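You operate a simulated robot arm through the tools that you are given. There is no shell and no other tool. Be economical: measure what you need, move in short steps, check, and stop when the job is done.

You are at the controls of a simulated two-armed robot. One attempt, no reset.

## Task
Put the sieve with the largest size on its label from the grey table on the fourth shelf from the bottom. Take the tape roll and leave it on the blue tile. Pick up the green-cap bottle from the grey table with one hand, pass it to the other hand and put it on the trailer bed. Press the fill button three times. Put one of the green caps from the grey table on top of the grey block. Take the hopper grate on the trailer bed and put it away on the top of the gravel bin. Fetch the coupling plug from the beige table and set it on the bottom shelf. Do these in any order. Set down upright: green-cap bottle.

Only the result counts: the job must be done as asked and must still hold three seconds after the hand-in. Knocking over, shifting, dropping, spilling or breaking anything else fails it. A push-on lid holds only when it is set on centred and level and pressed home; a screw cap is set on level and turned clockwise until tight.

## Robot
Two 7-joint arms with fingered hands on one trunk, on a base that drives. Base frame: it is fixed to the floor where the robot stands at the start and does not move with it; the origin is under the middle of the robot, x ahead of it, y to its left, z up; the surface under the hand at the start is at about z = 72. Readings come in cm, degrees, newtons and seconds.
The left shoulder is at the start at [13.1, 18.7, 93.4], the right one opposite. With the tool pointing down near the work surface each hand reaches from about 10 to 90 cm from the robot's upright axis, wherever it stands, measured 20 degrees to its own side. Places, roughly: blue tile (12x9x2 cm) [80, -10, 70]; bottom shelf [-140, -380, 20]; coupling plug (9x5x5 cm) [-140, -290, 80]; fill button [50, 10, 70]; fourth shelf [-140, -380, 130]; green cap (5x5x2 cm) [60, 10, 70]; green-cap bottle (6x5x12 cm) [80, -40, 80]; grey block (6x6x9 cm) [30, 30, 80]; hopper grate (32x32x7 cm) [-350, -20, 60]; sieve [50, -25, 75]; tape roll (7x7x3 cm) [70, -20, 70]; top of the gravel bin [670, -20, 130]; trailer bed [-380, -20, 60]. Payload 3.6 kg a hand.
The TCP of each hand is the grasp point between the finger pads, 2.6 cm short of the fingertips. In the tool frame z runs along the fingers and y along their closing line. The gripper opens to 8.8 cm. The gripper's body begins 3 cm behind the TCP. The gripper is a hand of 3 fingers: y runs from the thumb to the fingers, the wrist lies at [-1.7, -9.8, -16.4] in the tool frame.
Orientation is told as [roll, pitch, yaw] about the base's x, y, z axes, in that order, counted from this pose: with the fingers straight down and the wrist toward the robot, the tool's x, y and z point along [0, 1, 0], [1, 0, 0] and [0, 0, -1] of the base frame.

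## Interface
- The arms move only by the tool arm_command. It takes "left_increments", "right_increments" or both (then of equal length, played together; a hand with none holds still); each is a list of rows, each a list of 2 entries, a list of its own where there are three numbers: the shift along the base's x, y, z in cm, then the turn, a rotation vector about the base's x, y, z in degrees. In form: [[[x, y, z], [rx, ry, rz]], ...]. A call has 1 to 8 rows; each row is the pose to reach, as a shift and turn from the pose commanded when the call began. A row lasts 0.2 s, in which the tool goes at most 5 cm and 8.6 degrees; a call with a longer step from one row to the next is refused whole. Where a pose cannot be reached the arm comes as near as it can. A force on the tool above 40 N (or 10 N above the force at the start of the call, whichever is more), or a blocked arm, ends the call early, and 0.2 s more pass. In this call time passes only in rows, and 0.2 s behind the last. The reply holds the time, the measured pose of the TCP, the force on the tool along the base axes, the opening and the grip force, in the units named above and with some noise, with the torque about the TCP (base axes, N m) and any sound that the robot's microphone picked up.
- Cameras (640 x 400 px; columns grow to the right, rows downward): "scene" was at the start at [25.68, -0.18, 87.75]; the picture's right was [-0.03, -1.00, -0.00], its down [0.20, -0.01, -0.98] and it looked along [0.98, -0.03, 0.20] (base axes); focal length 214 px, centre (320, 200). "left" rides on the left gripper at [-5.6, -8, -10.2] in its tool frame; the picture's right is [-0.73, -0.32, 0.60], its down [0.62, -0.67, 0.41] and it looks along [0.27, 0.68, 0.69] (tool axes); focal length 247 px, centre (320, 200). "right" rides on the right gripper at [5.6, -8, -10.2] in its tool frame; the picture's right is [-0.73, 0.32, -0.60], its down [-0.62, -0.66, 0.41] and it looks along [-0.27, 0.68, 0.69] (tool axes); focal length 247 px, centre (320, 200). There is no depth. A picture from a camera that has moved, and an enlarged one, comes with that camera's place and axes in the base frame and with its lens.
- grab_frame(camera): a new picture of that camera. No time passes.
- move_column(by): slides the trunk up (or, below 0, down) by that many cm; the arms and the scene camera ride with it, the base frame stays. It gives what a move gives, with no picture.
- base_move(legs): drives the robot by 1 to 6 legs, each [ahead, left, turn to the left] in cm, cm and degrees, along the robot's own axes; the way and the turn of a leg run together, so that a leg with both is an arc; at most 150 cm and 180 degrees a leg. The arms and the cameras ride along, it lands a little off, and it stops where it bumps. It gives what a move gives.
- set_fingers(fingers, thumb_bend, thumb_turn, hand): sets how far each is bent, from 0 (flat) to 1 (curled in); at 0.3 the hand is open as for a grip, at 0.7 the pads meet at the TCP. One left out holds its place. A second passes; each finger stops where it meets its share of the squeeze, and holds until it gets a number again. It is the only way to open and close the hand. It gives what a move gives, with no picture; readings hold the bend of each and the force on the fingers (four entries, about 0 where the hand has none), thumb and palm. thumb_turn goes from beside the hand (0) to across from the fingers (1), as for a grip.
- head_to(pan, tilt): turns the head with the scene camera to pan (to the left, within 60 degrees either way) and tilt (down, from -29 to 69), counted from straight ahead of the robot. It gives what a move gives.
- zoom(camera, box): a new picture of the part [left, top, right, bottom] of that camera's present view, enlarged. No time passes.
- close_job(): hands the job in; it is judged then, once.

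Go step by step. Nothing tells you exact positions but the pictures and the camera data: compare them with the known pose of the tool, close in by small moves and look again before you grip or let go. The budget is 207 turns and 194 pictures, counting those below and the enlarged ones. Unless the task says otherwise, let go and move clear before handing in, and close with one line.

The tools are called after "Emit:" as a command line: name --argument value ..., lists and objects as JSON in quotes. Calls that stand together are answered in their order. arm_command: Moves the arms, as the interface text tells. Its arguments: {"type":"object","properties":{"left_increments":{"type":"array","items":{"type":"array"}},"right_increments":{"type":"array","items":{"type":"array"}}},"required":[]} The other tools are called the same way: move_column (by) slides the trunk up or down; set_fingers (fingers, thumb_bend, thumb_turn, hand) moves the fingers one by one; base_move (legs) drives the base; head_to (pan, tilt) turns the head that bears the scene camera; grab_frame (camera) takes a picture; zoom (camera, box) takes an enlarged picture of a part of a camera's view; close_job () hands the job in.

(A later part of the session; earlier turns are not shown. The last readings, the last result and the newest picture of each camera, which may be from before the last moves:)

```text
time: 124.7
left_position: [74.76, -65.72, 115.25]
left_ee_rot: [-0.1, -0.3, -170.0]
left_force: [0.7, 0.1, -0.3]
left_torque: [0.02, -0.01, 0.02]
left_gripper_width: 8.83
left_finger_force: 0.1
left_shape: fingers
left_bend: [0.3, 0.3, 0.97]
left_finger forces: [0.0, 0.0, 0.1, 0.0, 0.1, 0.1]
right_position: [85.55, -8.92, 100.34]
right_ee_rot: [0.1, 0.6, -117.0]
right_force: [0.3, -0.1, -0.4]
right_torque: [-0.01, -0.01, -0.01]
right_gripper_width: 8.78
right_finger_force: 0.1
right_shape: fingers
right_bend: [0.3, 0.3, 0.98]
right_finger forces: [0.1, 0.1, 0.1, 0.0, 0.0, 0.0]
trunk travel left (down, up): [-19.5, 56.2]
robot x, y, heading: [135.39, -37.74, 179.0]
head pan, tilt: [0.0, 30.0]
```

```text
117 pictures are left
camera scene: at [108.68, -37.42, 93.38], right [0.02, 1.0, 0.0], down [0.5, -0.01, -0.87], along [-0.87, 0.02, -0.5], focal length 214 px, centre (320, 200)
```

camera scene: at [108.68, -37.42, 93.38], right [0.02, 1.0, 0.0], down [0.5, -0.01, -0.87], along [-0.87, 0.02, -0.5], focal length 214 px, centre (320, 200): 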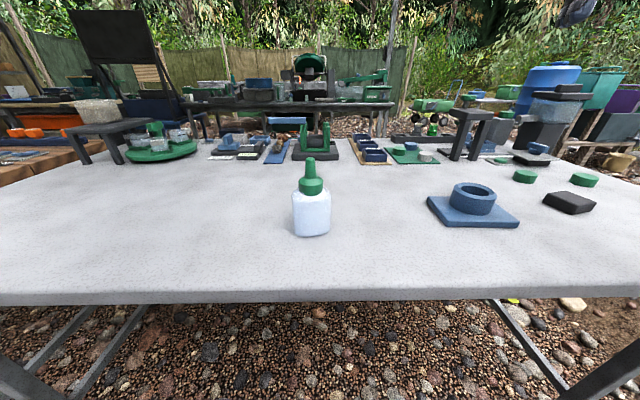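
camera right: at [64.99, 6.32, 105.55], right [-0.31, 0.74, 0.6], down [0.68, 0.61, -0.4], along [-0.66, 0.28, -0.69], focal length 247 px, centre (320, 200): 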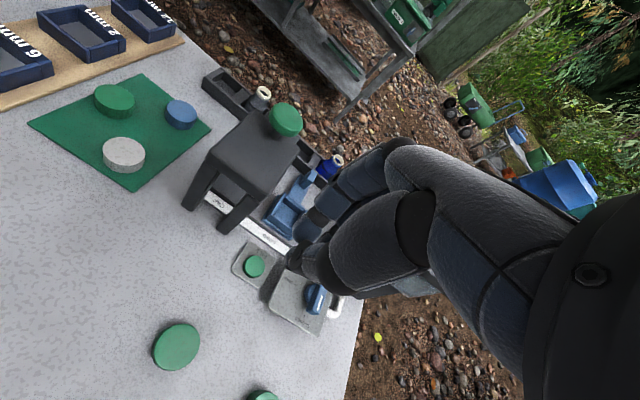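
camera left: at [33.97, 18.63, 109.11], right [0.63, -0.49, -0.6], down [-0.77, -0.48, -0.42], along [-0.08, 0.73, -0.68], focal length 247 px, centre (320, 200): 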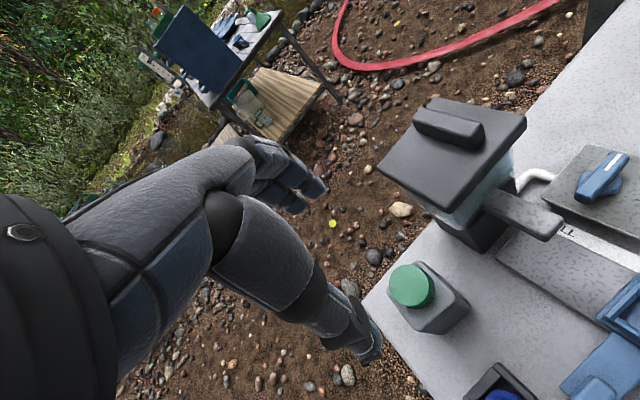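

I continue turning the right hand (yaw to side grip, then tilt forward) while nearing the bottle from the robot side.

Emit:
arm_command --right_increments '[[[1, -1, 0], [0, 0, 8]], [[2, -2, 0], [0, 0, 16]], [[3, -3, 0], [0, 0, 24]], [[4, -5, 0], [1.8, 7.9, 26]], [[5, -7, 0], [3.6, 15.8, 26]], [[6, -9, 0], [5.5, 23.7, 25.7]], [[7, -11, 0], [7.3, 31.5, 25.4]], [[8, -13, 0], [9.1, 39.3, 25]]]'

Emit:
arm_command --right_increments '[[[1, -1, -1], [0, 8, 0]], [[1, -2, -2], [0, 16, 0]], [[1, -3, -4], [0, 20, 0]]]'

Emit:
grab_frame --camera "scene"

Emit:
grab_frame --camera "right"

```text
time: 126.5
left_position: [74.6, -65.79, 115.27]
left_ee_rot: [-0.1, -0.5, -170.1]
left_force: [-0.4, 0.8, 0.3]
left_torque: [-0.01, -0.01, -0.02]
left_gripper_width: 8.82
left_finger_force: 0.1
left_shape: fingers
left_bend: [0.3, 0.3, 0.97]
left_finger forces: [0.1, 0.1, 0.1, 0.0, 0.0, 0.1]
right_position: [93.21, -21.96, 100.45]
right_ee_rot: [-40.0, -0.1, -91.1]
right_force: [0.7, -0.4, 0.7]
right_torque: [0.01, 0.01, -0.02]
right_gripper_width: 8.79
right_finger_force: 0.1
right_shape: fingers
right_bend: [0.3, 0.3, 0.98]
right_finger forces: [0.0, 0.0, 0.0, 0.1, 0.0, 0.1]
right hand out of reach, approached as far as the arm can: row 8
trunk travel left (down, up): [-19.5, 56.2]
robot x, y, heading: [135.38, -37.99, 179.2]
head pan, tilt: [0.0, 30.0]
```

```text
time: 127.3
left_position: [74.61, -65.66, 115.21]
left_ee_rot: [-0.1, -0.4, -170.1]
left_force: [-0.2, -0.7, 0.5]
left_torque: [-0.02, 0.0, 0.01]
left_gripper_width: 8.84
left_finger_force: 0.0
left_shape: fingers
left_bend: [0.3, 0.3, 0.97]
left_finger forces: [0.1, 0.0, 0.1, 0.0, 0.1, 0.1]
right_position: [87.55, -25.98, 97.19]
right_ee_rot: [-60.1, -0.5, -90.8]
right_force: [0.1, -0.3, 0.0]
right_torque: [-0.01, 0.03, 0.02]
right_gripper_width: 8.8
right_finger_force: 0.0
right_shape: fingers
right_bend: [0.3, 0.3, 0.98]
right_finger forces: [0.0, 0.1, 0.1, 0.0, 0.0, 0.1]
right hand out of reach, approached as far as the arm can: row 1, 2, 3
trunk travel left (down, up): [-19.5, 56.2]
robot x, y, heading: [135.53, -37.92, 179.0]
head pan, tilt: [0.0, 30.0]
```

```text
116 pictures are left
camera scene: at [108.67, -37.42, 93.38], right [0.02, 1.0, 0.0], down [0.5, -0.01, -0.87], along [-0.87, 0.01, -0.5], focal length 214 px, centre (320, 200)
```

scene: 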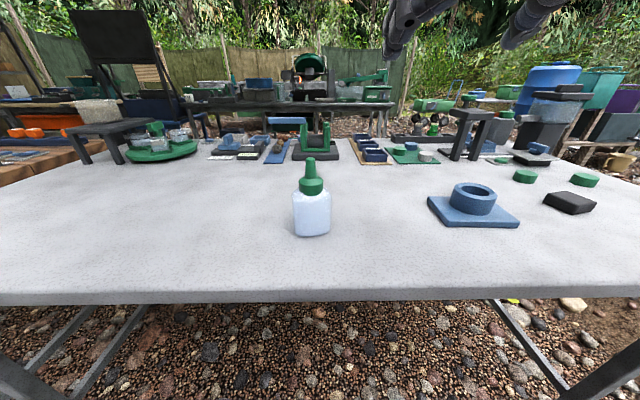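

```text
115 pictures are left
camera right: at [99.48, -18.07, 97.27], right [0.15, -0.31, 0.94], down [-0.66, 0.68, 0.33], along [-0.74, -0.66, -0.1], focal length 247 px, centre (320, 200)
```

right: 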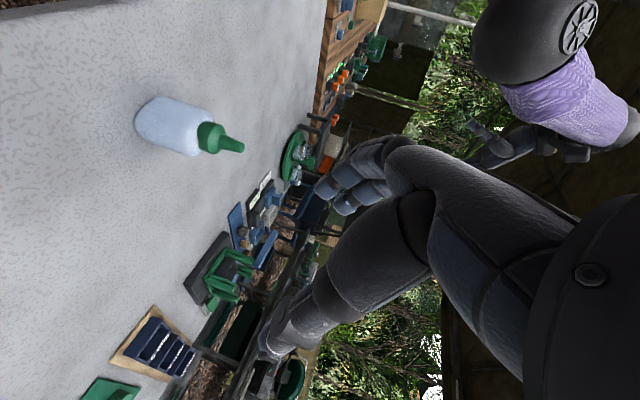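

The orientation is right but the arm is too folded. I back the base 14 cm and come to the pre-grasp spot.

Emit:
base_move --legs '[[-14, 0, 0]]'

Emit:
arm_command --right_increments '[[[-1.5, -2, -2.5], [0, 0, 0]], [[-3, -4, -5], [0, 0, 0]], [[-4.5, -6, -7.5], [0, 0, 0]], [[-6, -8, -10], [0, 0, 0]], [[-7.5, -10, -12.5], [0, 0, 0]], [[-9, -12.3, -15], [0, 0, 0]]]'

Emit:
grab_frame --camera "scene"

Emit:
grab_frame --camera "right"

```text
time: 128.6
left_position: [88.79, -65.96, 115.41]
left_ee_rot: [-0.1, -0.5, -170.2]
left_force: [-0.4, -0.3, 0.2]
left_torque: [-0.01, 0.04, -0.01]
left_gripper_width: 8.8
left_finger_force: 0.0
left_shape: fingers
left_bend: [0.3, 0.3, 0.97]
left_finger forces: [0.0, 0.0, 0.1, 0.0, 0.0, 0.1]
right_position: [101.71, -26.06, 97.25]
right_ee_rot: [-60.1, -0.5, -91.0]
right_force: [-0.1, 0.2, 1.9]
right_torque: [0.02, 0.03, -0.02]
right_gripper_width: 8.81
right_finger_force: 0.0
right_shape: fingers
right_bend: [0.3, 0.3, 0.98]
right_finger forces: [0.0, 0.0, 0.0, 0.0, 0.0, 0.0]
trunk travel left (down, up): [-19.5, 56.2]
robot x, y, heading: [149.48, -38.12, 179.3]
head pan, tilt: [0.0, 30.0]
```

```text
time: 130.0
left_position: [88.58, -65.91, 115.29]
left_ee_rot: [-0.1, -0.4, -170.1]
left_force: [-0.7, 0.1, -0.6]
left_torque: [-0.01, 0.05, 0.0]
left_gripper_width: 8.83
left_finger_force: 0.1
left_shape: fingers
left_bend: [0.3, 0.3, 0.97]
left_finger forces: [0.1, 0.0, 0.0, 0.0, 0.0, 0.0]
right_position: [92.65, -38.52, 82.26]
right_ee_rot: [-59.9, -0.5, -91.0]
right_force: [0.0, 0.3, 0.4]
right_torque: [0.03, 0.01, 0.01]
right_gripper_width: 8.79
right_finger_force: 0.1
right_shape: fingers
right_bend: [0.3, 0.3, 0.98]
right_finger forces: [0.0, 0.0, 0.0, 0.0, 0.0, 0.0]
trunk travel left (down, up): [-19.5, 56.2]
robot x, y, heading: [149.38, -38.45, 178.8]
head pan, tilt: [0.0, 30.0]
```

```text
114 pictures are left
camera scene: at [122.7, -37.67, 93.37], right [0.02, 1.0, 0.0], down [0.5, -0.01, -0.87], along [-0.87, 0.02, -0.5], focal length 214 px, centre (320, 200)
```

scene: 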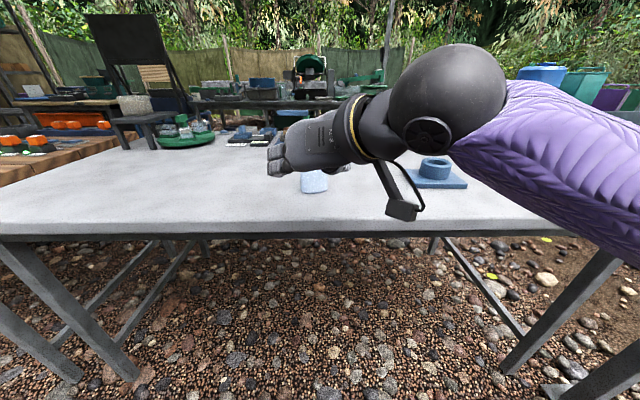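

```text
113 pictures are left
camera right: at [104.54, -30.69, 82.3], right [0.15, -0.31, 0.94], down [-0.66, 0.68, 0.33], along [-0.74, -0.66, -0.11], focal length 247 px, centre (320, 200)
```

right: 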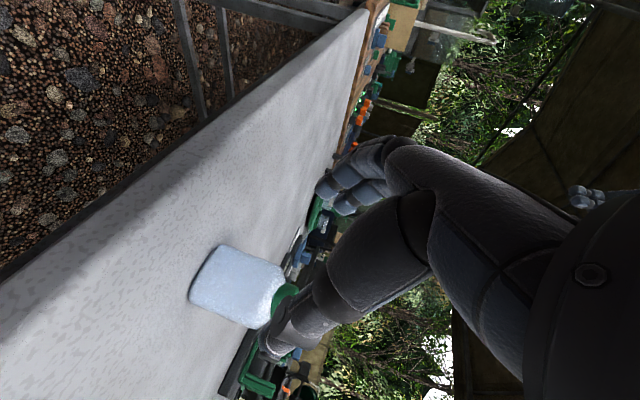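

The bottle stands at about [82.4,-37.7]. I slide the hand in along its axis.

Emit:
arm_command --right_increments '[[[0, 0.7, 0], [0, 0, 0]], [[-3, 0.7, -1.7], [0, 0, 0]], [[-6, 0.7, -3.4], [0, 0, 0]], [[-8.5, 0.7, -4.8], [0, 0, 0]], [[-10, 0.7, -5.7], [0, 0, 0]]]'

Emit:
grab_frame --camera "right"

Emit:
grab_frame --camera "scene"

```text
time: 131.2
left_position: [88.7, -65.98, 115.27]
left_ee_rot: [-0.1, -0.4, -170.1]
left_force: [0.1, -0.4, -0.4]
left_torque: [0.01, 0.0, 0.02]
left_gripper_width: 8.84
left_finger_force: 0.0
left_shape: fingers
left_bend: [0.3, 0.3, 0.97]
left_finger forces: [0.0, 0.0, 0.0, 0.0, 0.1, 0.0]
right_position: [82.72, -37.71, 76.53]
right_ee_rot: [-59.9, -0.6, -91.0]
right_force: [-0.4, -0.4, -0.4]
right_torque: [0.0, 0.06, 0.0]
right_gripper_width: 8.79
right_finger_force: 0.0
right_shape: fingers
right_bend: [0.3, 0.3, 0.98]
right_finger forces: [0.1, 0.1, 0.0, 0.0, 0.0, 0.0]
trunk travel left (down, up): [-19.5, 56.2]
robot x, y, heading: [149.67, -38.33, 179.0]
head pan, tilt: [0.0, 30.0]
```

```text
112 pictures are left
camera right: at [94.56, -29.94, 76.63], right [0.15, -0.31, 0.94], down [-0.66, 0.68, 0.33], along [-0.74, -0.66, -0.11], focal length 247 px, centre (320, 200)
```

right: 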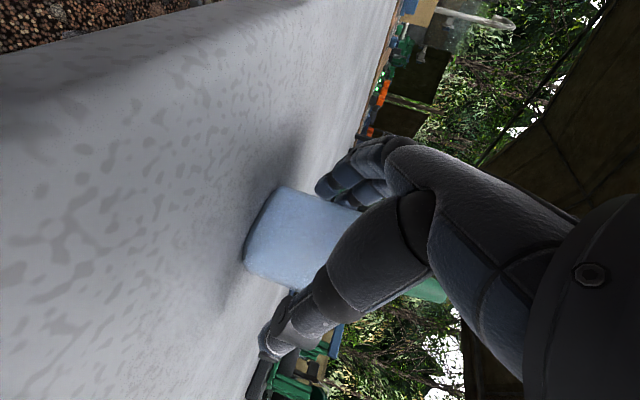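

```text
111 pictures are left
camera scene: at [122.7, -37.67, 93.38], right [0.02, 1.0, 0.0], down [0.5, -0.01, -0.87], along [-0.87, 0.02, -0.5], focal length 214 px, centre (320, 200)
```

scene: 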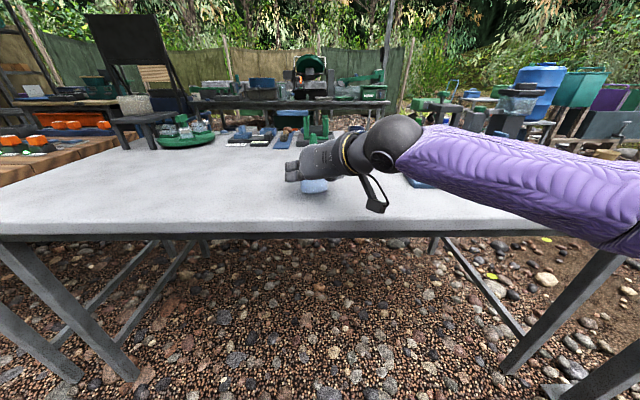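

The bottle lies between thumb and fingers. I grip and lift a little.

Emit:
set_fingers --hand "right" --fingers 0.6 --thumb_bend 0.6

Emit:
arm_command --right_increments '[[[0, 0, 2], [0, 0, 0]], [[0, 0, 5], [0, 0, 0]], [[2, 0, 9], [0, 0, 0]]]'

Emit:
grab_frame --camera "right"

Emit:
grab_frame --camera "scene"

Emit:
grab_frame --camera "left"

```text
time: 132.2
left_position: [88.65, -65.96, 115.35]
left_ee_rot: [-0.1, -0.3, -170.1]
left_force: [-0.4, 0.4, -0.5]
left_torque: [-0.01, 0.02, 0.03]
left_gripper_width: 8.85
left_finger_force: 0.3
left_shape: fingers
left_bend: [0.3, 0.3, 0.97]
left_finger forces: [0.0, 0.1, 0.0, 0.0, 0.0, 0.1]
right_position: [82.67, -37.84, 76.64]
right_ee_rot: [-60.1, -0.5, -91.1]
right_force: [-0.2, -1.0, 2.0]
right_torque: [0.06, 0.02, 0.03]
right_gripper_width: 5.41
right_finger_force: 14.4
right_shape: fingers
right_bend: [0.5, 0.47, 0.97]
right_finger forces: [6.2, 8.6, 0.0, 0.1, 14.3, 0.0]
trunk travel left (down, up): [-19.5, 56.2]
robot x, y, heading: [149.65, -38.32, 179.2]
head pan, tilt: [0.0, 30.0]
```

```text
time: 133.0
left_position: [88.72, -65.94, 115.32]
left_ee_rot: [-0.2, -0.5, -170.1]
left_force: [0.1, 0.0, -0.6]
left_torque: [0.0, 0.0, 0.0]
left_gripper_width: 8.8
left_finger_force: 0.2
left_shape: fingers
left_bend: [0.3, 0.3, 0.97]
left_finger forces: [0.1, 0.1, 0.0, 0.0, 0.1, 0.0]
right_position: [84.76, -37.64, 85.55]
right_ee_rot: [-60.1, -0.4, -91.0]
right_force: [-0.1, 0.3, -0.1]
right_torque: [0.02, -0.03, 0.03]
right_gripper_width: 5.37
right_finger_force: 14.2
right_shape: fingers
right_bend: [0.5, 0.47, 0.96]
right_finger forces: [7.2, 7.1, 0.0, 0.1, 14.6, 0.0]
trunk travel left (down, up): [-19.5, 56.2]
robot x, y, heading: [149.65, -38.19, 179.2]
head pan, tilt: [0.0, 30.0]
```

```text
110 pictures are left
camera right: at [96.59, -29.85, 85.66], right [0.15, -0.31, 0.94], down [-0.66, 0.68, 0.33], along [-0.74, -0.66, -0.11], focal length 247 px, centre (320, 200)
```

right: 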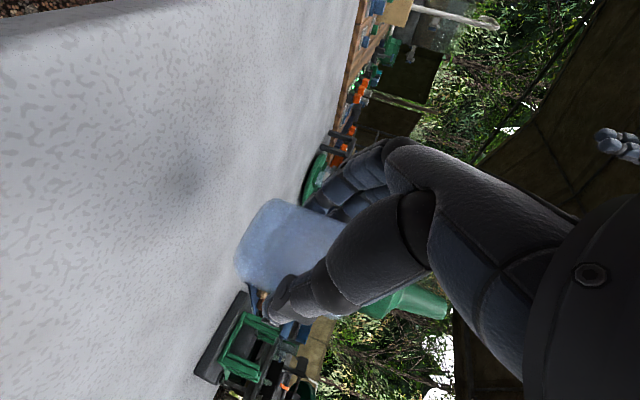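

```text
109 pictures are left
camera scene: at [122.73, -37.67, 93.39], right [0.02, 1.0, 0.0], down [0.5, -0.01, -0.87], along [-0.87, 0.02, -0.5], focal length 214 px, centre (320, 200)
```

scene: 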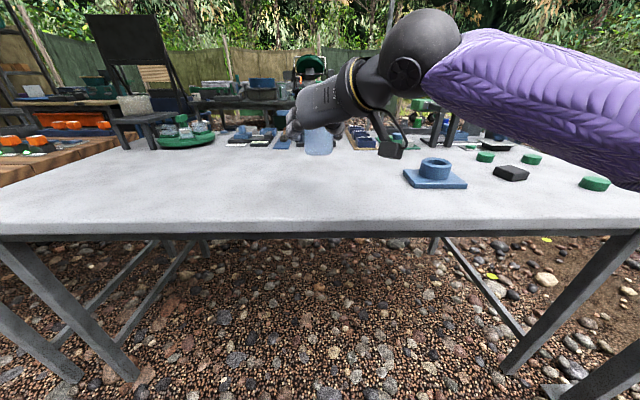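

```text
108 pictures are left
camera left: at [95.75, -59.03, 125.62], right [0.18, 0.78, -0.6], down [0.76, -0.5, -0.42], along [-0.62, -0.38, -0.68], focal length 247 px, centre (320, 200)
```

left: 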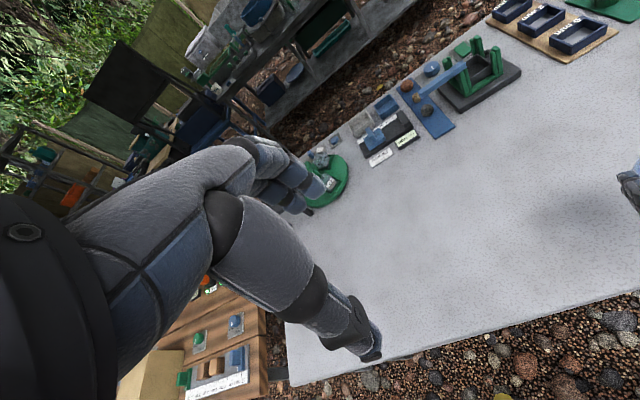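

The bottle is lifted upright. I bring it a bit closer and higher, and turn the left hand for a top grip on the cap from the left.

Emit:
arm_command --right_increments '[[[0.5, 0, 0.7], [0, 0, 0]], [[1, 0, 1.4], [0, 0, 0]], [[1.5, 0, 2.1], [0, 0, 0]], [[2, 0, 2.8], [0, 0, 0]], [[2.5, 0, 3.5], [0, 0, 0]], [[3, 0, 4.2], [0, 0, 0]], [[3.5, 0, 4.9], [0, 0, 0]], [[4, 0, 5.5], [0, 0, 0]]]' --left_increments '[[[0, 0.5, 0], [0, 0, -8]], [[0, 1, 0], [0, 0, -16]], [[0, 1.5, 0], [0, 0, -24]], [[0, 2, 0], [0, 0, -32]], [[0, 2.5, 0], [0, 0, -40]], [[0, 3, 0], [0, 0, -48]], [[0, 3.5, 0], [0, 0, -56]], [[0, 4, 0], [0, 0, -64]]]'

Emit:
arm_command --left_increments '[[[0, 4, 0], [0, 0, -8]], [[0, 8, 0], [0, 0, -16]], [[0, 12, -1], [0, 0, -16]], [[0, 16, -2], [0, 0, -16]]]'

Emit:
grab_frame --camera "left"

Emit:
head_to --pan 0 --tilt 15

Emit:
grab_frame --camera "scene"

```text
time: 134.8
left_position: [88.69, -61.94, 115.46]
left_ee_rot: [-0.1, -0.4, 125.7]
left_force: [-0.2, 0.4, 0.3]
left_torque: [0.02, 0.02, 0.03]
left_gripper_width: 8.83
left_finger_force: 0.1
left_shape: fingers
left_bend: [0.3, 0.3, 0.97]
left_finger forces: [0.0, 0.1, 0.1, 0.0, 0.1, 0.0]
left hand out of reach, approached as far as the arm can: row 1, 2, 3, 4, 5, 6, 7
right_position: [88.69, -37.71, 91.07]
right_ee_rot: [-60.0, -0.5, -91.0]
right_force: [-0.4, 0.6, 0.3]
right_torque: [-0.01, 0.03, 0.0]
right_gripper_width: 5.41
right_finger_force: 14.3
right_shape: fingers
right_bend: [0.5, 0.47, 0.96]
right_finger forces: [7.3, 7.0, 0.0, 0.0, 14.4, 0.1]
trunk travel left (down, up): [-19.5, 56.2]
robot x, y, heading: [149.47, -38.45, 178.7]
head pan, tilt: [0.0, 30.0]
```

```text
time: 135.8
left_position: [87.78, -46.43, 113.75]
left_ee_rot: [-0.1, -0.4, 109.9]
left_force: [-0.2, 0.0, 0.2]
left_torque: [-0.01, -0.03, 0.01]
left_gripper_width: 8.84
left_finger_force: 0.1
left_shape: fingers
left_bend: [0.3, 0.3, 0.97]
left_finger forces: [0.0, 0.0, 0.0, 0.1, 0.0, 0.0]
left hand out of reach, approached as far as the arm can: row 4
right_position: [88.58, -37.79, 90.95]
right_ee_rot: [-60.0, -0.5, -91.0]
right_force: [0.1, -0.5, -0.3]
right_torque: [-0.02, -0.04, 0.01]
right_gripper_width: 5.39
right_finger_force: 14.1
right_shape: fingers
right_bend: [0.5, 0.47, 0.96]
right_finger forces: [7.3, 7.1, 0.1, 0.1, 14.5, 0.1]
trunk travel left (down, up): [-19.5, 56.2]
robot x, y, heading: [149.25, -38.22, 179.2]
head pan, tilt: [0.0, 30.0]
```

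```text
107 pictures are left
camera left: at [95.79, -52.16, 123.96], right [0.8, -0.05, -0.6], down [-0.36, -0.83, -0.42], along [-0.48, 0.55, -0.68], focal length 247 px, centre (320, 200)
```

left: 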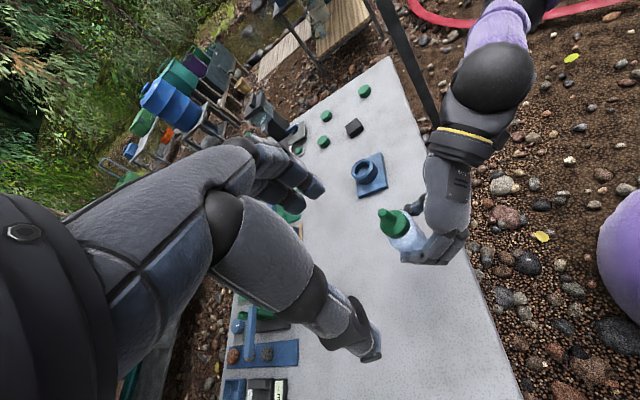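

```text
time: 136.6
left_position: [87.95, -46.52, 113.7]
left_ee_rot: [-0.1, -0.4, 110.0]
left_force: [-0.6, 0.1, -0.3]
left_torque: [-0.02, -0.02, 0.03]
left_gripper_width: 8.84
left_finger_force: 0.0
left_shape: fingers
left_bend: [0.3, 0.3, 0.97]
left_finger forces: [0.0, 0.1, 0.0, 0.0, 0.1, 0.0]
right_position: [88.64, -37.73, 90.92]
right_ee_rot: [-60.0, -0.5, -90.9]
right_force: [-0.3, 0.3, -1.1]
right_torque: [0.0, -0.01, -0.01]
right_gripper_width: 5.37
right_finger_force: 14.5
right_shape: fingers
right_bend: [0.5, 0.47, 0.96]
right_finger forces: [7.4, 7.0, 0.0, 0.0, 14.5, 0.0]
trunk travel left (down, up): [-19.5, 56.2]
robot x, y, heading: [149.58, -38.25, 178.9]
head pan, tilt: [0.0, 15.0]
```

```text
106 pictures are left
camera scene: at [122.41, -37.66, 95.79], right [0.02, 1.0, 0.0], down [0.26, 0.0, -0.97], along [-0.97, 0.02, -0.26], focal length 214 px, centre (320, 200)
```

scene: 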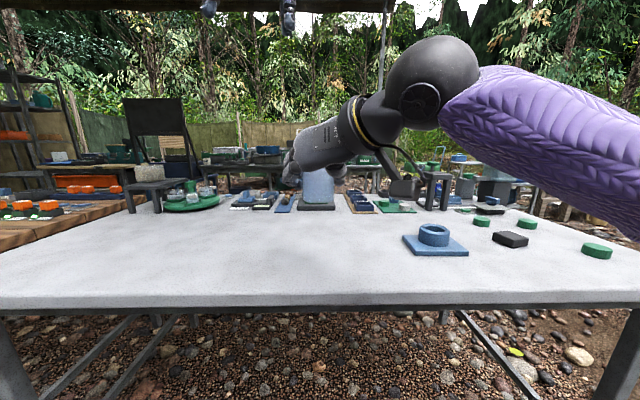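

I see the cap from the left camera at about [87,-37.2]. I move the left hand above it.

Emit:
arm_command --left_increments '[[[0, 1, -4], [0, 0, 0]], [[0, 5, -5], [0, 0, 0]], [[-0.4, 9, -7], [0, 0, 0]], [[-0.8, 9.4, -10.5], [0, 0, 0]]]'

Emit:
grab_frame --camera "left"

Emit:
grab_frame --camera "scene"

```text
time: 137.6
left_position: [81.57, -37.02, 104.64]
left_ee_rot: [-0.2, -0.5, 109.9]
left_force: [0.1, -0.7, -0.2]
left_torque: [0.01, 0.0, -0.01]
left_gripper_width: 8.83
left_finger_force: 0.1
left_shape: fingers
left_bend: [0.3, 0.3, 0.97]
left_finger forces: [0.0, 0.1, 0.0, 0.0, 0.0, 0.0]
left hand out of reach, approached as far as the arm can: row 1, 2, 3, 4
right_position: [88.72, -37.79, 90.93]
right_ee_rot: [-59.9, -0.4, -90.9]
right_force: [-0.8, 0.2, -0.5]
right_torque: [0.04, -0.02, 0.0]
right_gripper_width: 5.39
right_finger_force: 13.9
right_shape: fingers
right_bend: [0.5, 0.47, 0.96]
right_finger forces: [7.3, 7.1, 0.1, 0.1, 14.5, 0.0]
trunk travel left (down, up): [-19.5, 56.2]
robot x, y, heading: [149.28, -38.26, 178.9]
head pan, tilt: [0.0, 15.0]
```

```text
105 pictures are left
camera left: at [89.57, -42.6, 114.92], right [0.8, -0.04, -0.6], down [-0.36, -0.83, -0.42], along [-0.48, 0.55, -0.68], focal length 247 px, centre (320, 200)
```

left: 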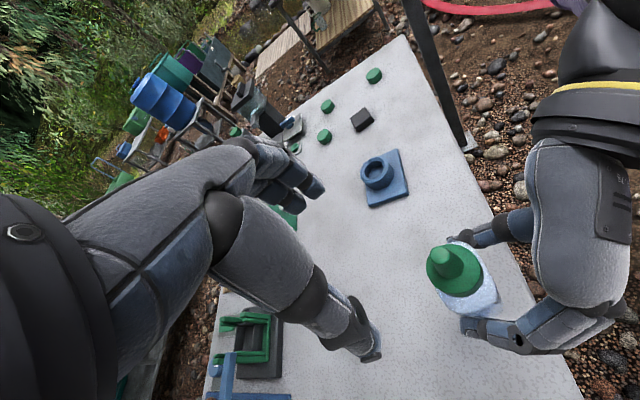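

```text
104 pictures are left
camera scene: at [122.38, -37.67, 95.78], right [0.02, 1.0, 0.0], down [0.26, 0.0, -0.97], along [-0.97, 0.02, -0.26], focal length 214 px, centre (320, 200)
```

scene: 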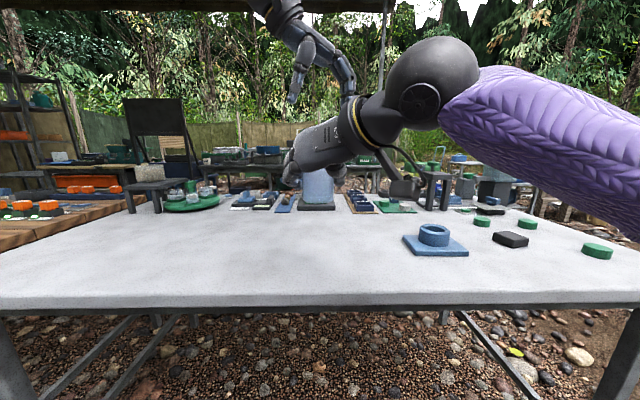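

The left arm reaches its limit closer in, so I bring the bottle 5.4 cm outward instead, and re-sync the left command.

Emit:
arm_command --left_increments '[[[-3, -0.3, 1], [0, 0, 0]], [[-6.2, -0.7, 2], [0, 0, 0]]]' --right_increments '[[[-2.7, 0, 0], [0, 0, 0]], [[-5.4, 0, 0], [0, 0, 0]]]'

Emit:
grab_frame --camera "left"

```text
time: 138.2
left_position: [80.69, -37.11, 104.86]
left_ee_rot: [-0.2, -0.5, 110.0]
left_force: [-0.5, 0.3, 0.3]
left_torque: [0.0, -0.01, -0.05]
left_gripper_width: 8.85
left_finger_force: 0.1
left_shape: fingers
left_bend: [0.3, 0.3, 0.97]
left_finger forces: [0.1, 0.0, 0.0, 0.1, 0.1, 0.0]
left hand out of reach, approached as far as the arm can: row 1, 2
right_position: [83.21, -37.83, 90.95]
right_ee_rot: [-60.0, -0.5, -91.0]
right_force: [-0.4, -0.8, -0.5]
right_torque: [-0.03, -0.02, 0.0]
right_gripper_width: 5.4
right_finger_force: 15.1
right_shape: fingers
right_bend: [0.5, 0.47, 0.96]
right_finger forces: [7.2, 7.1, 0.1, 0.0, 14.5, 0.0]
trunk travel left (down, up): [-19.5, 56.2]
robot x, y, heading: [149.7, -38.22, 178.9]
head pan, tilt: [0.0, 15.0]
```

```text
103 pictures are left
camera left: at [88.81, -42.77, 115.19], right [0.8, -0.04, -0.6], down [-0.36, -0.83, -0.42], along [-0.48, 0.55, -0.68], focal length 247 px, centre (320, 200)
```

left: 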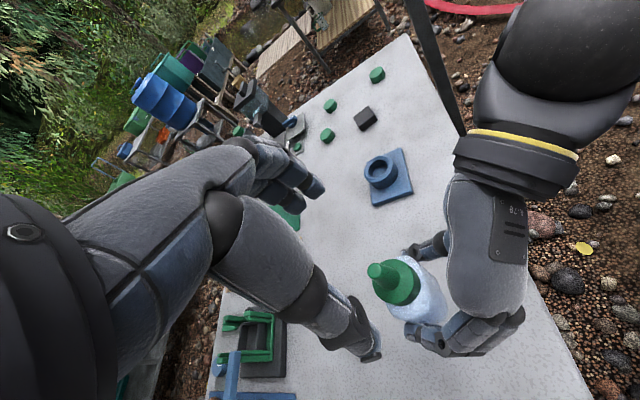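

The left arm's solution is stuck near straight. I lift away from the stuck posture by turning the hand back a bit and pulling in.

Emit:
arm_command --left_increments '[[[2, -3, -1], [0, 0, 8]], [[4, -6, -2], [0, 0, 16]], [[6, -9, -3], [0, 0, 24]], [[8, -12, -4], [0, 0, 30]]]'

Emit:
grab_frame --camera "scene"

```text
time: 139.2
left_position: [83.79, -54.69, 102.44]
left_ee_rot: [0.0, -0.5, 139.9]
left_force: [1.0, 0.0, -0.5]
left_torque: [-0.02, 0.0, 0.0]
left_gripper_width: 8.82
left_finger_force: 0.1
left_shape: fingers
left_bend: [0.3, 0.3, 0.97]
left_finger forces: [0.0, 0.0, 0.0, 0.1, 0.1, 0.0]
left hand out of reach, approached as far as the arm can: row 1, 2, 3, 4
right_position: [83.28, -37.85, 91.07]
right_ee_rot: [-60.1, -0.6, -90.9]
right_force: [0.4, 0.4, -0.2]
right_torque: [0.0, -0.02, 0.02]
right_gripper_width: 5.39
right_finger_force: 14.2
right_shape: fingers
right_bend: [0.5, 0.47, 0.96]
right_finger forces: [7.2, 7.2, 0.0, 0.0, 14.4, 0.1]
trunk travel left (down, up): [-19.5, 56.2]
robot x, y, heading: [149.49, -38.31, 179.1]
head pan, tilt: [0.0, 15.0]
```

```text
102 pictures are left
camera scene: at [122.47, -37.66, 95.83], right [0.02, 1.0, 0.0], down [0.26, 0.0, -0.97], along [-0.97, 0.02, -0.26], focal length 214 px, centre (320, 200)
```

scene: 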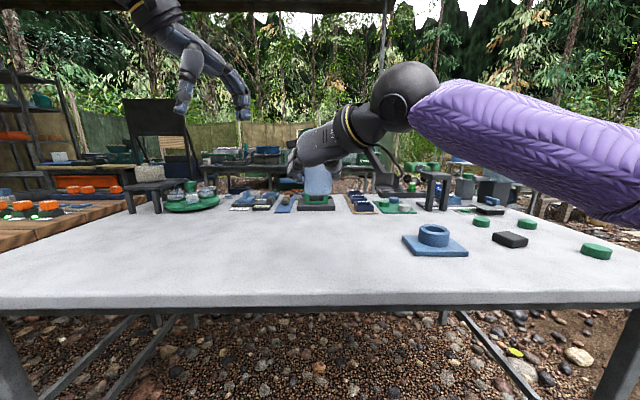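

I try a lower, more comfortable height for the left arm.

Emit:
arm_command --left_increments '[[[2, -1, -4], [0, 0, 4]], [[4, -2, -8], [0, 0, 8]], [[6, -3, -12], [0, 0, 12]], [[8, -3, -16], [0, 0, 16]]]'

Emit:
grab_frame --camera "scene"

```text
time: 140.2
left_position: [89.63, -62.78, 86.45]
left_ee_rot: [-0.1, -0.5, 155.9]
left_force: [-0.2, 0.3, -0.6]
left_torque: [0.01, 0.01, -0.01]
left_gripper_width: 8.84
left_finger_force: 0.0
left_shape: fingers
left_bend: [0.3, 0.3, 0.97]
left_finger forces: [0.0, 0.0, 0.0, 0.0, 0.0, 0.0]
left hand out of reach, approached as far as the arm can: row 1, 2, 3, 4
right_position: [83.29, -37.74, 91.01]
right_ee_rot: [-60.0, -0.5, -90.9]
right_force: [-0.4, 0.1, 0.0]
right_torque: [0.01, -0.05, 0.0]
right_gripper_width: 5.38
right_finger_force: 14.5
right_shape: fingers
right_bend: [0.5, 0.47, 0.96]
right_finger forces: [7.2, 7.2, 0.0, 0.1, 14.6, 0.1]
trunk travel left (down, up): [-19.5, 56.2]
robot x, y, heading: [149.54, -38.52, 179.0]
head pan, tilt: [0.0, 15.0]
```

```text
101 pictures are left
camera scene: at [122.38, -37.67, 95.79], right [0.02, 1.0, 0.0], down [0.26, 0.0, -0.97], along [-0.97, 0.02, -0.26], focal length 214 px, centre (320, 200)
```

scene: 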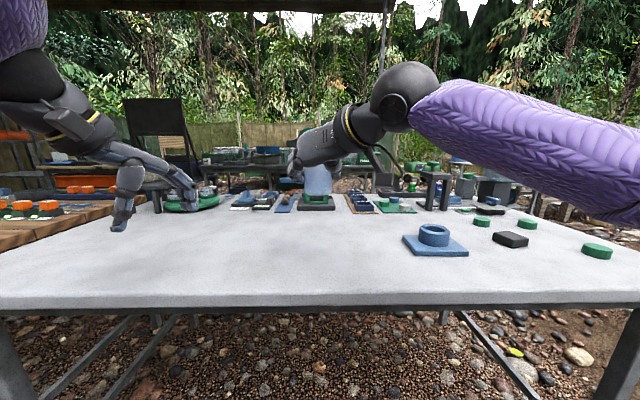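

The left arm works better farther out. I send it to a hover point left of the bottle, a bit higher than the right hand.

Emit:
arm_command --left_increments '[[[-3, 0, 4], [0, 0, -5]], [[-6, 0, 8], [0, 0, -10]], [[-9, 0, 12], [0, 0, -15]], [[-12, 0, 16], [0, 0, -20]], [[-15, 1, 17], [0, 0, -25]], [[-15.5, 4, 17], [0, 0, -30]]]'

Emit:
grab_frame --camera "scene"

```text
time: 141.6
left_position: [75.41, -58.65, 102.92]
left_ee_rot: [-0.2, -0.3, 125.8]
left_force: [0.1, -0.7, -0.3]
left_torque: [0.02, -0.04, -0.02]
left_gripper_width: 8.86
left_finger_force: 0.1
left_shape: fingers
left_bend: [0.3, 0.3, 0.98]
left_finger forces: [0.0, 0.1, 0.0, 0.0, 0.0, 0.0]
left hand out of reach, approached as far as the arm can: row 6
right_position: [83.23, -37.88, 91.0]
right_ee_rot: [-59.9, -0.3, -90.9]
right_force: [-0.3, -0.4, -0.4]
right_torque: [-0.03, 0.01, -0.02]
right_gripper_width: 5.39
right_finger_force: 14.3
right_shape: fingers
right_bend: [0.5, 0.47, 0.96]
right_finger forces: [7.1, 7.1, 0.0, 0.0, 14.5, 0.0]
trunk travel left (down, up): [-19.5, 56.2]
robot x, y, heading: [149.66, -38.36, 179.0]
head pan, tilt: [0.0, 15.0]
```

```text
100 pictures are left
camera scene: at [122.42, -37.69, 95.81], right [0.02, 1.0, 0.0], down [0.26, 0.0, -0.97], along [-0.97, 0.02, -0.26], focal length 214 px, centre (320, 200)
```

scene: 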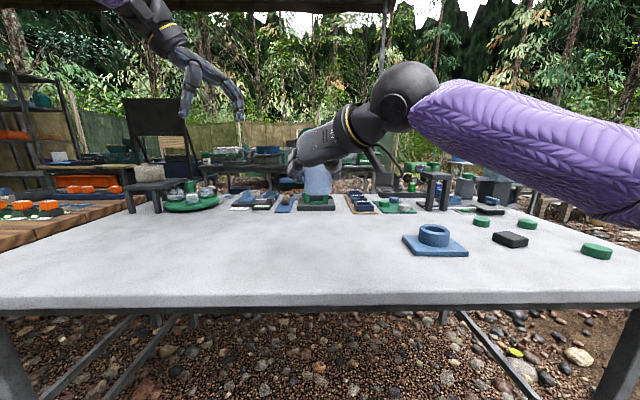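

The left hand's natural posture is with its wrist behind. So I turn the right hand with the bottle 45° so it holds from the right side, and lower it a little.

Emit:
arm_command --right_increments '[[[0, -0.8, -1], [0, 0, 7.5]], [[0, -1.6, -2], [0, 0, 15]], [[0, -2.4, -3], [0, 0, 22.5]], [[0, -3.2, -4], [0, 0, 30]], [[0.4, -4, -5], [0, 0, 37.5]], [[0.8, -5, -7], [0, 0, 45]]]' --left_increments '[[[0, -1, 0], [0, 0, 5]], [[0, -1, 0], [0, 0, 10]], [[0, -1, 0], [0, 0, 15]], [[0, -1, 0], [0, 0, 20]], [[0, -1, 0], [0, 0, 24]], [[0, -1, 0], [0, 0, 24]]]'

Emit:
grab_frame --camera "scene"

Emit:
grab_frame --camera "left"

```text
time: 143.0
left_position: [75.3, -59.65, 102.98]
left_ee_rot: [-0.2, -0.4, 149.9]
left_force: [0.4, 0.4, -0.9]
left_torque: [-0.02, 0.0, -0.02]
left_gripper_width: 8.84
left_finger_force: 0.2
left_shape: fingers
left_bend: [0.3, 0.3, 0.98]
left_finger forces: [0.1, 0.0, 0.0, 0.1, 0.1, 0.0]
right_position: [83.96, -42.57, 83.95]
right_ee_rot: [-59.9, -0.6, -45.8]
right_force: [0.3, 0.0, -0.3]
right_torque: [0.03, -0.02, 0.06]
right_gripper_width: 5.36
right_finger_force: 14.3
right_shape: fingers
right_bend: [0.51, 0.47, 0.96]
right_finger forces: [7.0, 7.2, 0.1, 0.0, 14.3, 0.1]
trunk travel left (down, up): [-19.5, 56.2]
robot x, y, heading: [149.53, -38.14, 179.1]
head pan, tilt: [0.0, 15.0]
```

```text
99 pictures are left
camera scene: at [122.39, -37.67, 95.79], right [0.02, 1.0, 0.0], down [0.26, 0.0, -0.97], along [-0.97, 0.02, -0.26], focal length 214 px, centre (320, 200)
```

scene: 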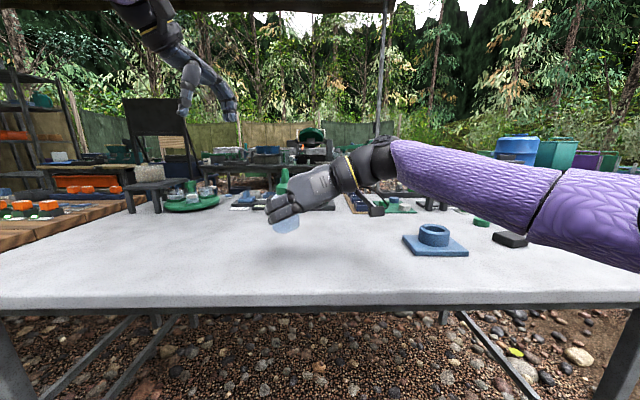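

```text
98 pictures are left
camera left: at [85.16, -58.8, 113.25], right [0.64, 0.48, -0.6], down [0.26, -0.87, -0.42], along [-0.72, 0.11, -0.68], focal length 247 px, centre (320, 200)
```

left: 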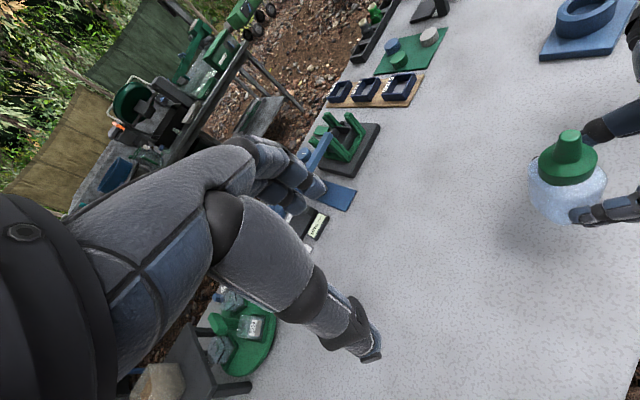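

Good: the cap is at about [82.7,-43.5]. I bring the left hand over it at z 98.

Emit:
arm_command --left_increments '[[[2, 4, -1], [0, 0, 0]], [[4, 8, -2], [0, 0, 0]], [[6, 12, -3], [0, 0, 0]], [[7.4, 16, -4], [0, 0, 0]]]'

Emit:
grab_frame --camera "left"

Emit:
grab_frame --camera "scene"

```text
time: 144.0
left_position: [82.84, -43.54, 99.0]
left_ee_rot: [-0.1, -0.4, 149.9]
left_force: [0.2, -0.3, -0.9]
left_torque: [-0.01, 0.01, 0.01]
left_gripper_width: 8.84
left_finger_force: 0.1
left_shape: fingers
left_bend: [0.3, 0.3, 0.98]
left_finger forces: [0.1, 0.0, 0.0, 0.1, 0.0, 0.0]
right_position: [83.94, -42.78, 84.06]
right_ee_rot: [-59.9, -0.5, -46.1]
right_force: [0.7, -0.3, -0.6]
right_torque: [0.03, -0.01, 0.02]
right_gripper_width: 5.38
right_finger_force: 14.2
right_shape: fingers
right_bend: [0.51, 0.47, 0.96]
right_finger forces: [7.0, 7.3, 0.0, 0.1, 14.4, 0.0]
trunk travel left (down, up): [-19.5, 56.2]
robot x, y, heading: [149.16, -38.11, 178.8]
head pan, tilt: [0.0, 15.0]
```

```text
97 pictures are left
camera left: at [92.7, -42.8, 109.36], right [0.64, 0.48, -0.6], down [0.26, -0.87, -0.42], along [-0.72, 0.11, -0.68], focal length 247 px, centre (320, 200)
```

left: 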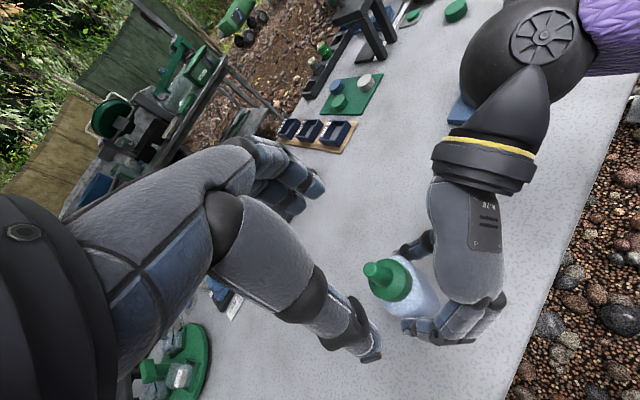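

```text
96 pictures are left
camera scene: at [122.42, -37.63, 95.81], right [0.02, 1.0, 0.0], down [0.26, 0.0, -0.97], along [-0.97, 0.02, -0.26], focal length 214 px, centre (320, 200)
```

scene: 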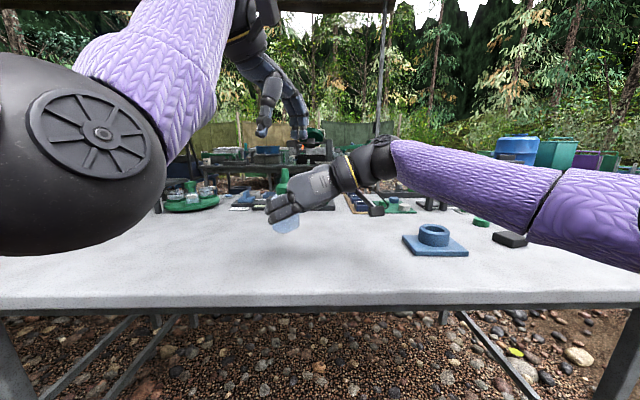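

Cap at about [83,-43.5]. I descend around it.

Emit:
arm_command --left_increments '[[[0.2, 0, -3], [0, 0, 0]], [[0.2, 0, -6], [0, 0, 0]], [[0.2, 0, -8], [0, 0, 0]]]'

Emit:
grab_frame --camera "left"

Emit:
grab_frame --camera "right"

```text
time: 144.8
left_position: [83.02, -43.59, 90.91]
left_ee_rot: [-0.1, -0.4, 149.9]
left_force: [-0.2, 0.2, -0.4]
left_torque: [0.04, -0.03, -0.01]
left_gripper_width: 8.83
left_finger_force: 0.1
left_shape: fingers
left_bend: [0.3, 0.3, 0.98]
left_finger forces: [0.0, 0.0, 0.0, 0.0, 0.0, 0.0]
right_position: [84.02, -42.63, 83.97]
right_ee_rot: [-60.0, -0.5, -46.0]
right_force: [0.0, 0.4, -0.4]
right_torque: [-0.02, -0.02, 0.01]
right_gripper_width: 5.39
right_finger_force: 14.5
right_shape: fingers
right_bend: [0.51, 0.47, 0.96]
right_finger forces: [6.9, 7.2, 0.1, 0.1, 14.3, 0.0]
trunk travel left (down, up): [-19.5, 56.2]
robot x, y, heading: [149.64, -38.1, 178.7]
head pan, tilt: [0.0, 15.0]
```

```text
95 pictures are left
camera left: at [92.81, -42.85, 101.27], right [0.64, 0.48, -0.6], down [0.26, -0.87, -0.42], along [-0.72, 0.11, -0.68], focal length 247 px, centre (320, 200)
```

left: 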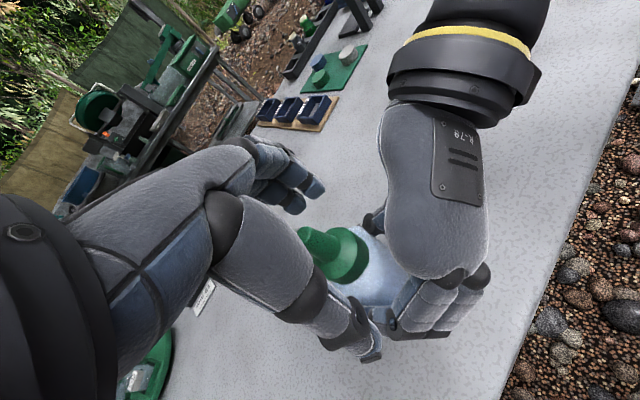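

```text
94 pictures are left
camera right: at [86.96, -28.8, 84.1], right [0.32, -0.12, 0.94], down [-0.94, 0.02, 0.33], along [-0.05, -0.99, -0.11], focal length 247 px, centre (320, 200)
```

right: 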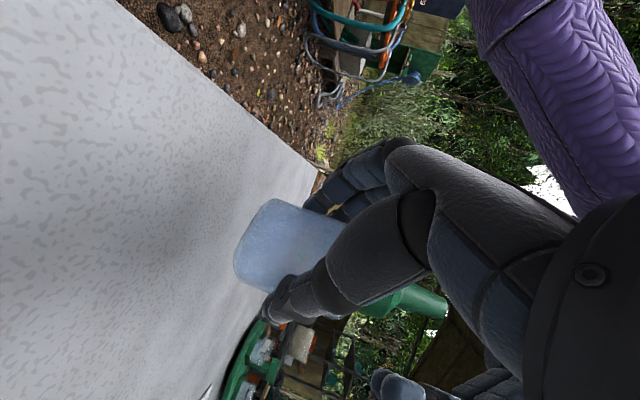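

I lower 1 cm more and close the left hand on the cap.

Emit:
arm_command --left_increments '[[[0, 0.3, -0.5], [0, 0, 0]], [[0, 0.3, -1.0], [0, 0, 0]]]'

Emit:
set_fingers --hand "left" --fingers 0.7 --thumb_bend 0.7

Emit:
grab_frame --camera "left"

```text
time: 145.4
left_position: [83.02, -43.27, 90.0]
left_ee_rot: [-0.1, -0.4, 149.9]
left_force: [0.0, 0.1, -0.5]
left_torque: [-0.02, 0.02, 0.01]
left_gripper_width: 8.89
left_finger_force: 0.1
left_shape: fingers
left_bend: [0.3, 0.3, 0.98]
left_finger forces: [0.0, 0.1, 0.1, 0.0, 0.0, 0.0]
right_position: [84.02, -42.63, 83.98]
right_ee_rot: [-60.0, -0.5, -45.9]
right_force: [0.3, -0.2, 0.2]
right_torque: [0.03, -0.01, -0.01]
right_gripper_width: 5.39
right_finger_force: 13.9
right_shape: fingers
right_bend: [0.51, 0.47, 0.96]
right_finger forces: [6.9, 7.1, 0.0, 0.0, 14.2, 0.0]
trunk travel left (down, up): [-19.5, 56.2]
robot x, y, heading: [149.65, -38.11, 179.0]
head pan, tilt: [0.0, 15.0]
```

```text
time: 146.4
left_position: [82.94, -43.32, 90.06]
left_ee_rot: [-0.1, -0.5, 149.9]
left_force: [-4.7, 2.2, 0.1]
left_torque: [0.09, 0.17, -0.15]
left_gripper_width: 2.75
left_finger_force: 12.1
left_shape: fingers
left_bend: [0.6, 0.59, 0.97]
left_finger forces: [0.1, 15.5, 0.0, 0.0, 9.6, 0.0]
right_position: [84.13, -42.62, 84.02]
right_ee_rot: [-59.9, -0.5, -45.9]
right_force: [4.8, -2.4, -2.0]
right_torque: [0.09, 0.09, 0.26]
right_gripper_width: 5.4
right_finger_force: 15.1
right_shape: fingers
right_bend: [0.5, 0.48, 0.97]
right_finger forces: [4.3, 13.4, 0.0, 0.0, 12.3, 0.0]
trunk travel left (down, up): [-19.5, 56.2]
robot x, y, heading: [149.63, -38.17, 179.0]
head pan, tilt: [0.0, 15.0]
```

```text
93 pictures are left
camera left: at [92.8, -42.52, 100.31], right [0.64, 0.48, -0.6], down [0.26, -0.87, -0.42], along [-0.72, 0.11, -0.68], focal length 247 px, centre (320, 200)
```

left: 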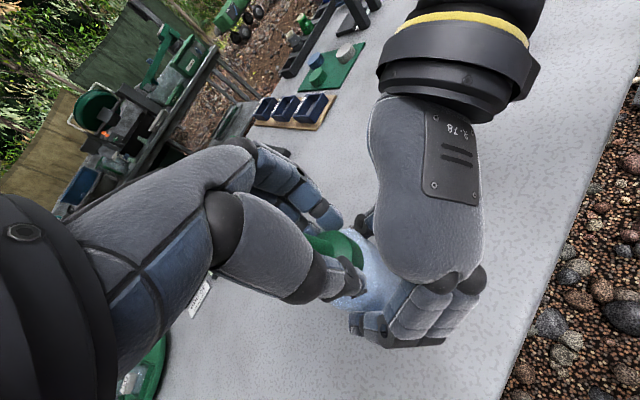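

The left hand holds the cap. I open the right hand and check that the bottle stays.

Emit:
set_fingers --hand "right" --fingers 0.3 --thumb_bend 0.3

Emit:
grab_frame --camera "right"

Emit:
grab_frame --camera "left"

```text
time: 147.4
left_position: [82.87, -43.39, 89.87]
left_ee_rot: [0.0, -0.4, 149.8]
left_force: [0.2, 0.1, 0.0]
left_torque: [-0.01, -0.01, 0.02]
left_gripper_width: 2.59
left_finger_force: 11.6
left_shape: fingers
left_bend: [0.63, 0.59, 0.95]
left_finger forces: [1.9, 10.0, 0.0, 0.1, 11.7, 0.1]
right_position: [84.08, -42.63, 83.98]
right_ee_rot: [-60.0, -0.5, -46.1]
right_force: [-0.6, 0.2, -0.4]
right_torque: [0.03, 0.01, 0.01]
right_gripper_width: 8.8
right_finger_force: 0.0
right_shape: fingers
right_bend: [0.3, 0.3, 0.97]
right_finger forces: [0.1, 0.0, 0.1, 0.0, 0.0, 0.0]
trunk travel left (down, up): [-19.5, 56.2]
robot x, y, heading: [149.53, -38.59, 179.0]
head pan, tilt: [0.0, 15.0]
```

```text
92 pictures are left
camera right: at [86.97, -28.79, 84.11], right [0.32, -0.12, 0.94], down [-0.94, 0.02, 0.33], along [-0.05, -0.99, -0.11], focal length 247 px, centre (320, 200)
```

right: 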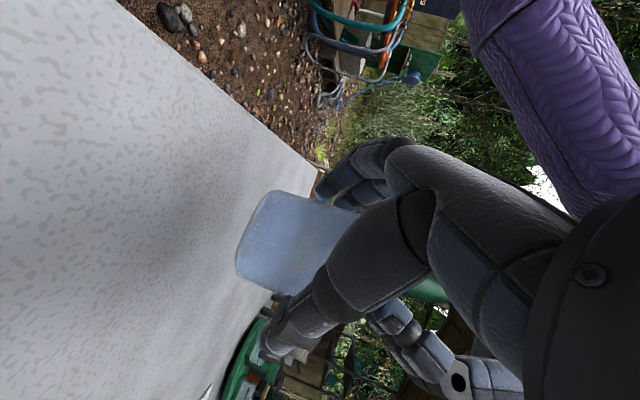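

```text
91 pictures are left
camera left: at [92.79, -42.53, 100.29], right [0.64, 0.48, -0.6], down [0.26, -0.87, -0.42], along [-0.72, 0.11, -0.68], focal length 247 px, centre (320, 200)
```

left: 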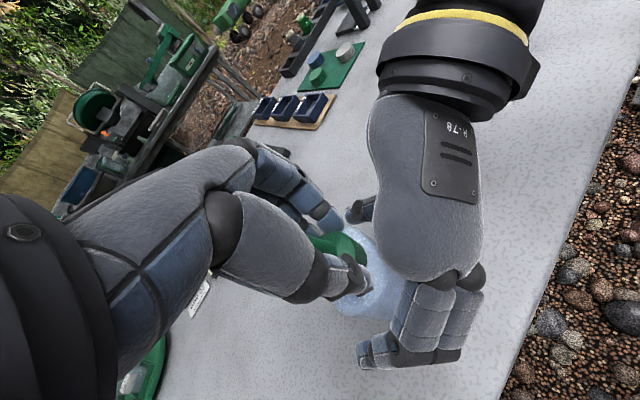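

The bottle hangs upright from the left hand. I withdraw the right hand along its approach.

Emit:
arm_command --right_increments '[[[1.8, 1.8, 1.5], [0, 0, 0]], [[4.2, 4.2, 3.5], [0, 0, 0]], [[6.6, 6.6, 5.5], [0, 0, 0]], [[8.5, 9.2, 8], [0, 0, 0]]]'

Emit:
grab_frame --camera "scene"

```text
time: 148.4
left_position: [83.0, -43.35, 90.16]
left_ee_rot: [-0.2, -0.4, 149.9]
left_force: [-0.3, -1.1, 0.1]
left_torque: [0.01, 0.03, -0.01]
left_gripper_width: 2.57
left_finger_force: 11.9
left_shape: fingers
left_bend: [0.63, 0.59, 0.95]
left_finger forces: [1.9, 10.0, 0.0, 0.0, 11.7, 0.0]
right_position: [92.76, -33.29, 91.92]
right_ee_rot: [-59.9, -0.4, -46.0]
right_force: [0.1, -0.1, 0.0]
right_torque: [-0.02, 0.0, 0.01]
right_gripper_width: 8.81
right_finger_force: 0.1
right_shape: fingers
right_bend: [0.3, 0.3, 0.97]
right_finger forces: [0.0, 0.1, 0.1, 0.0, 0.1, 0.1]
trunk travel left (down, up): [-19.5, 56.2]
robot x, y, heading: [149.5, -38.05, 179.1]
head pan, tilt: [0.0, 15.0]
```

```text
90 pictures are left
camera scene: at [122.43, -37.65, 95.81], right [0.02, 1.0, 0.0], down [0.26, 0.0, -0.97], along [-0.97, 0.02, -0.26], focal length 214 px, centre (320, 200)
```

scene: 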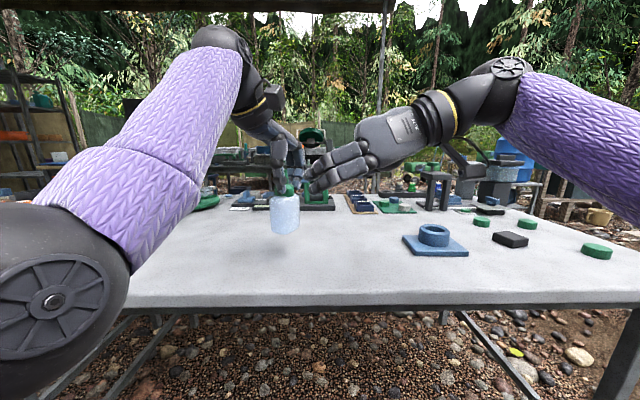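

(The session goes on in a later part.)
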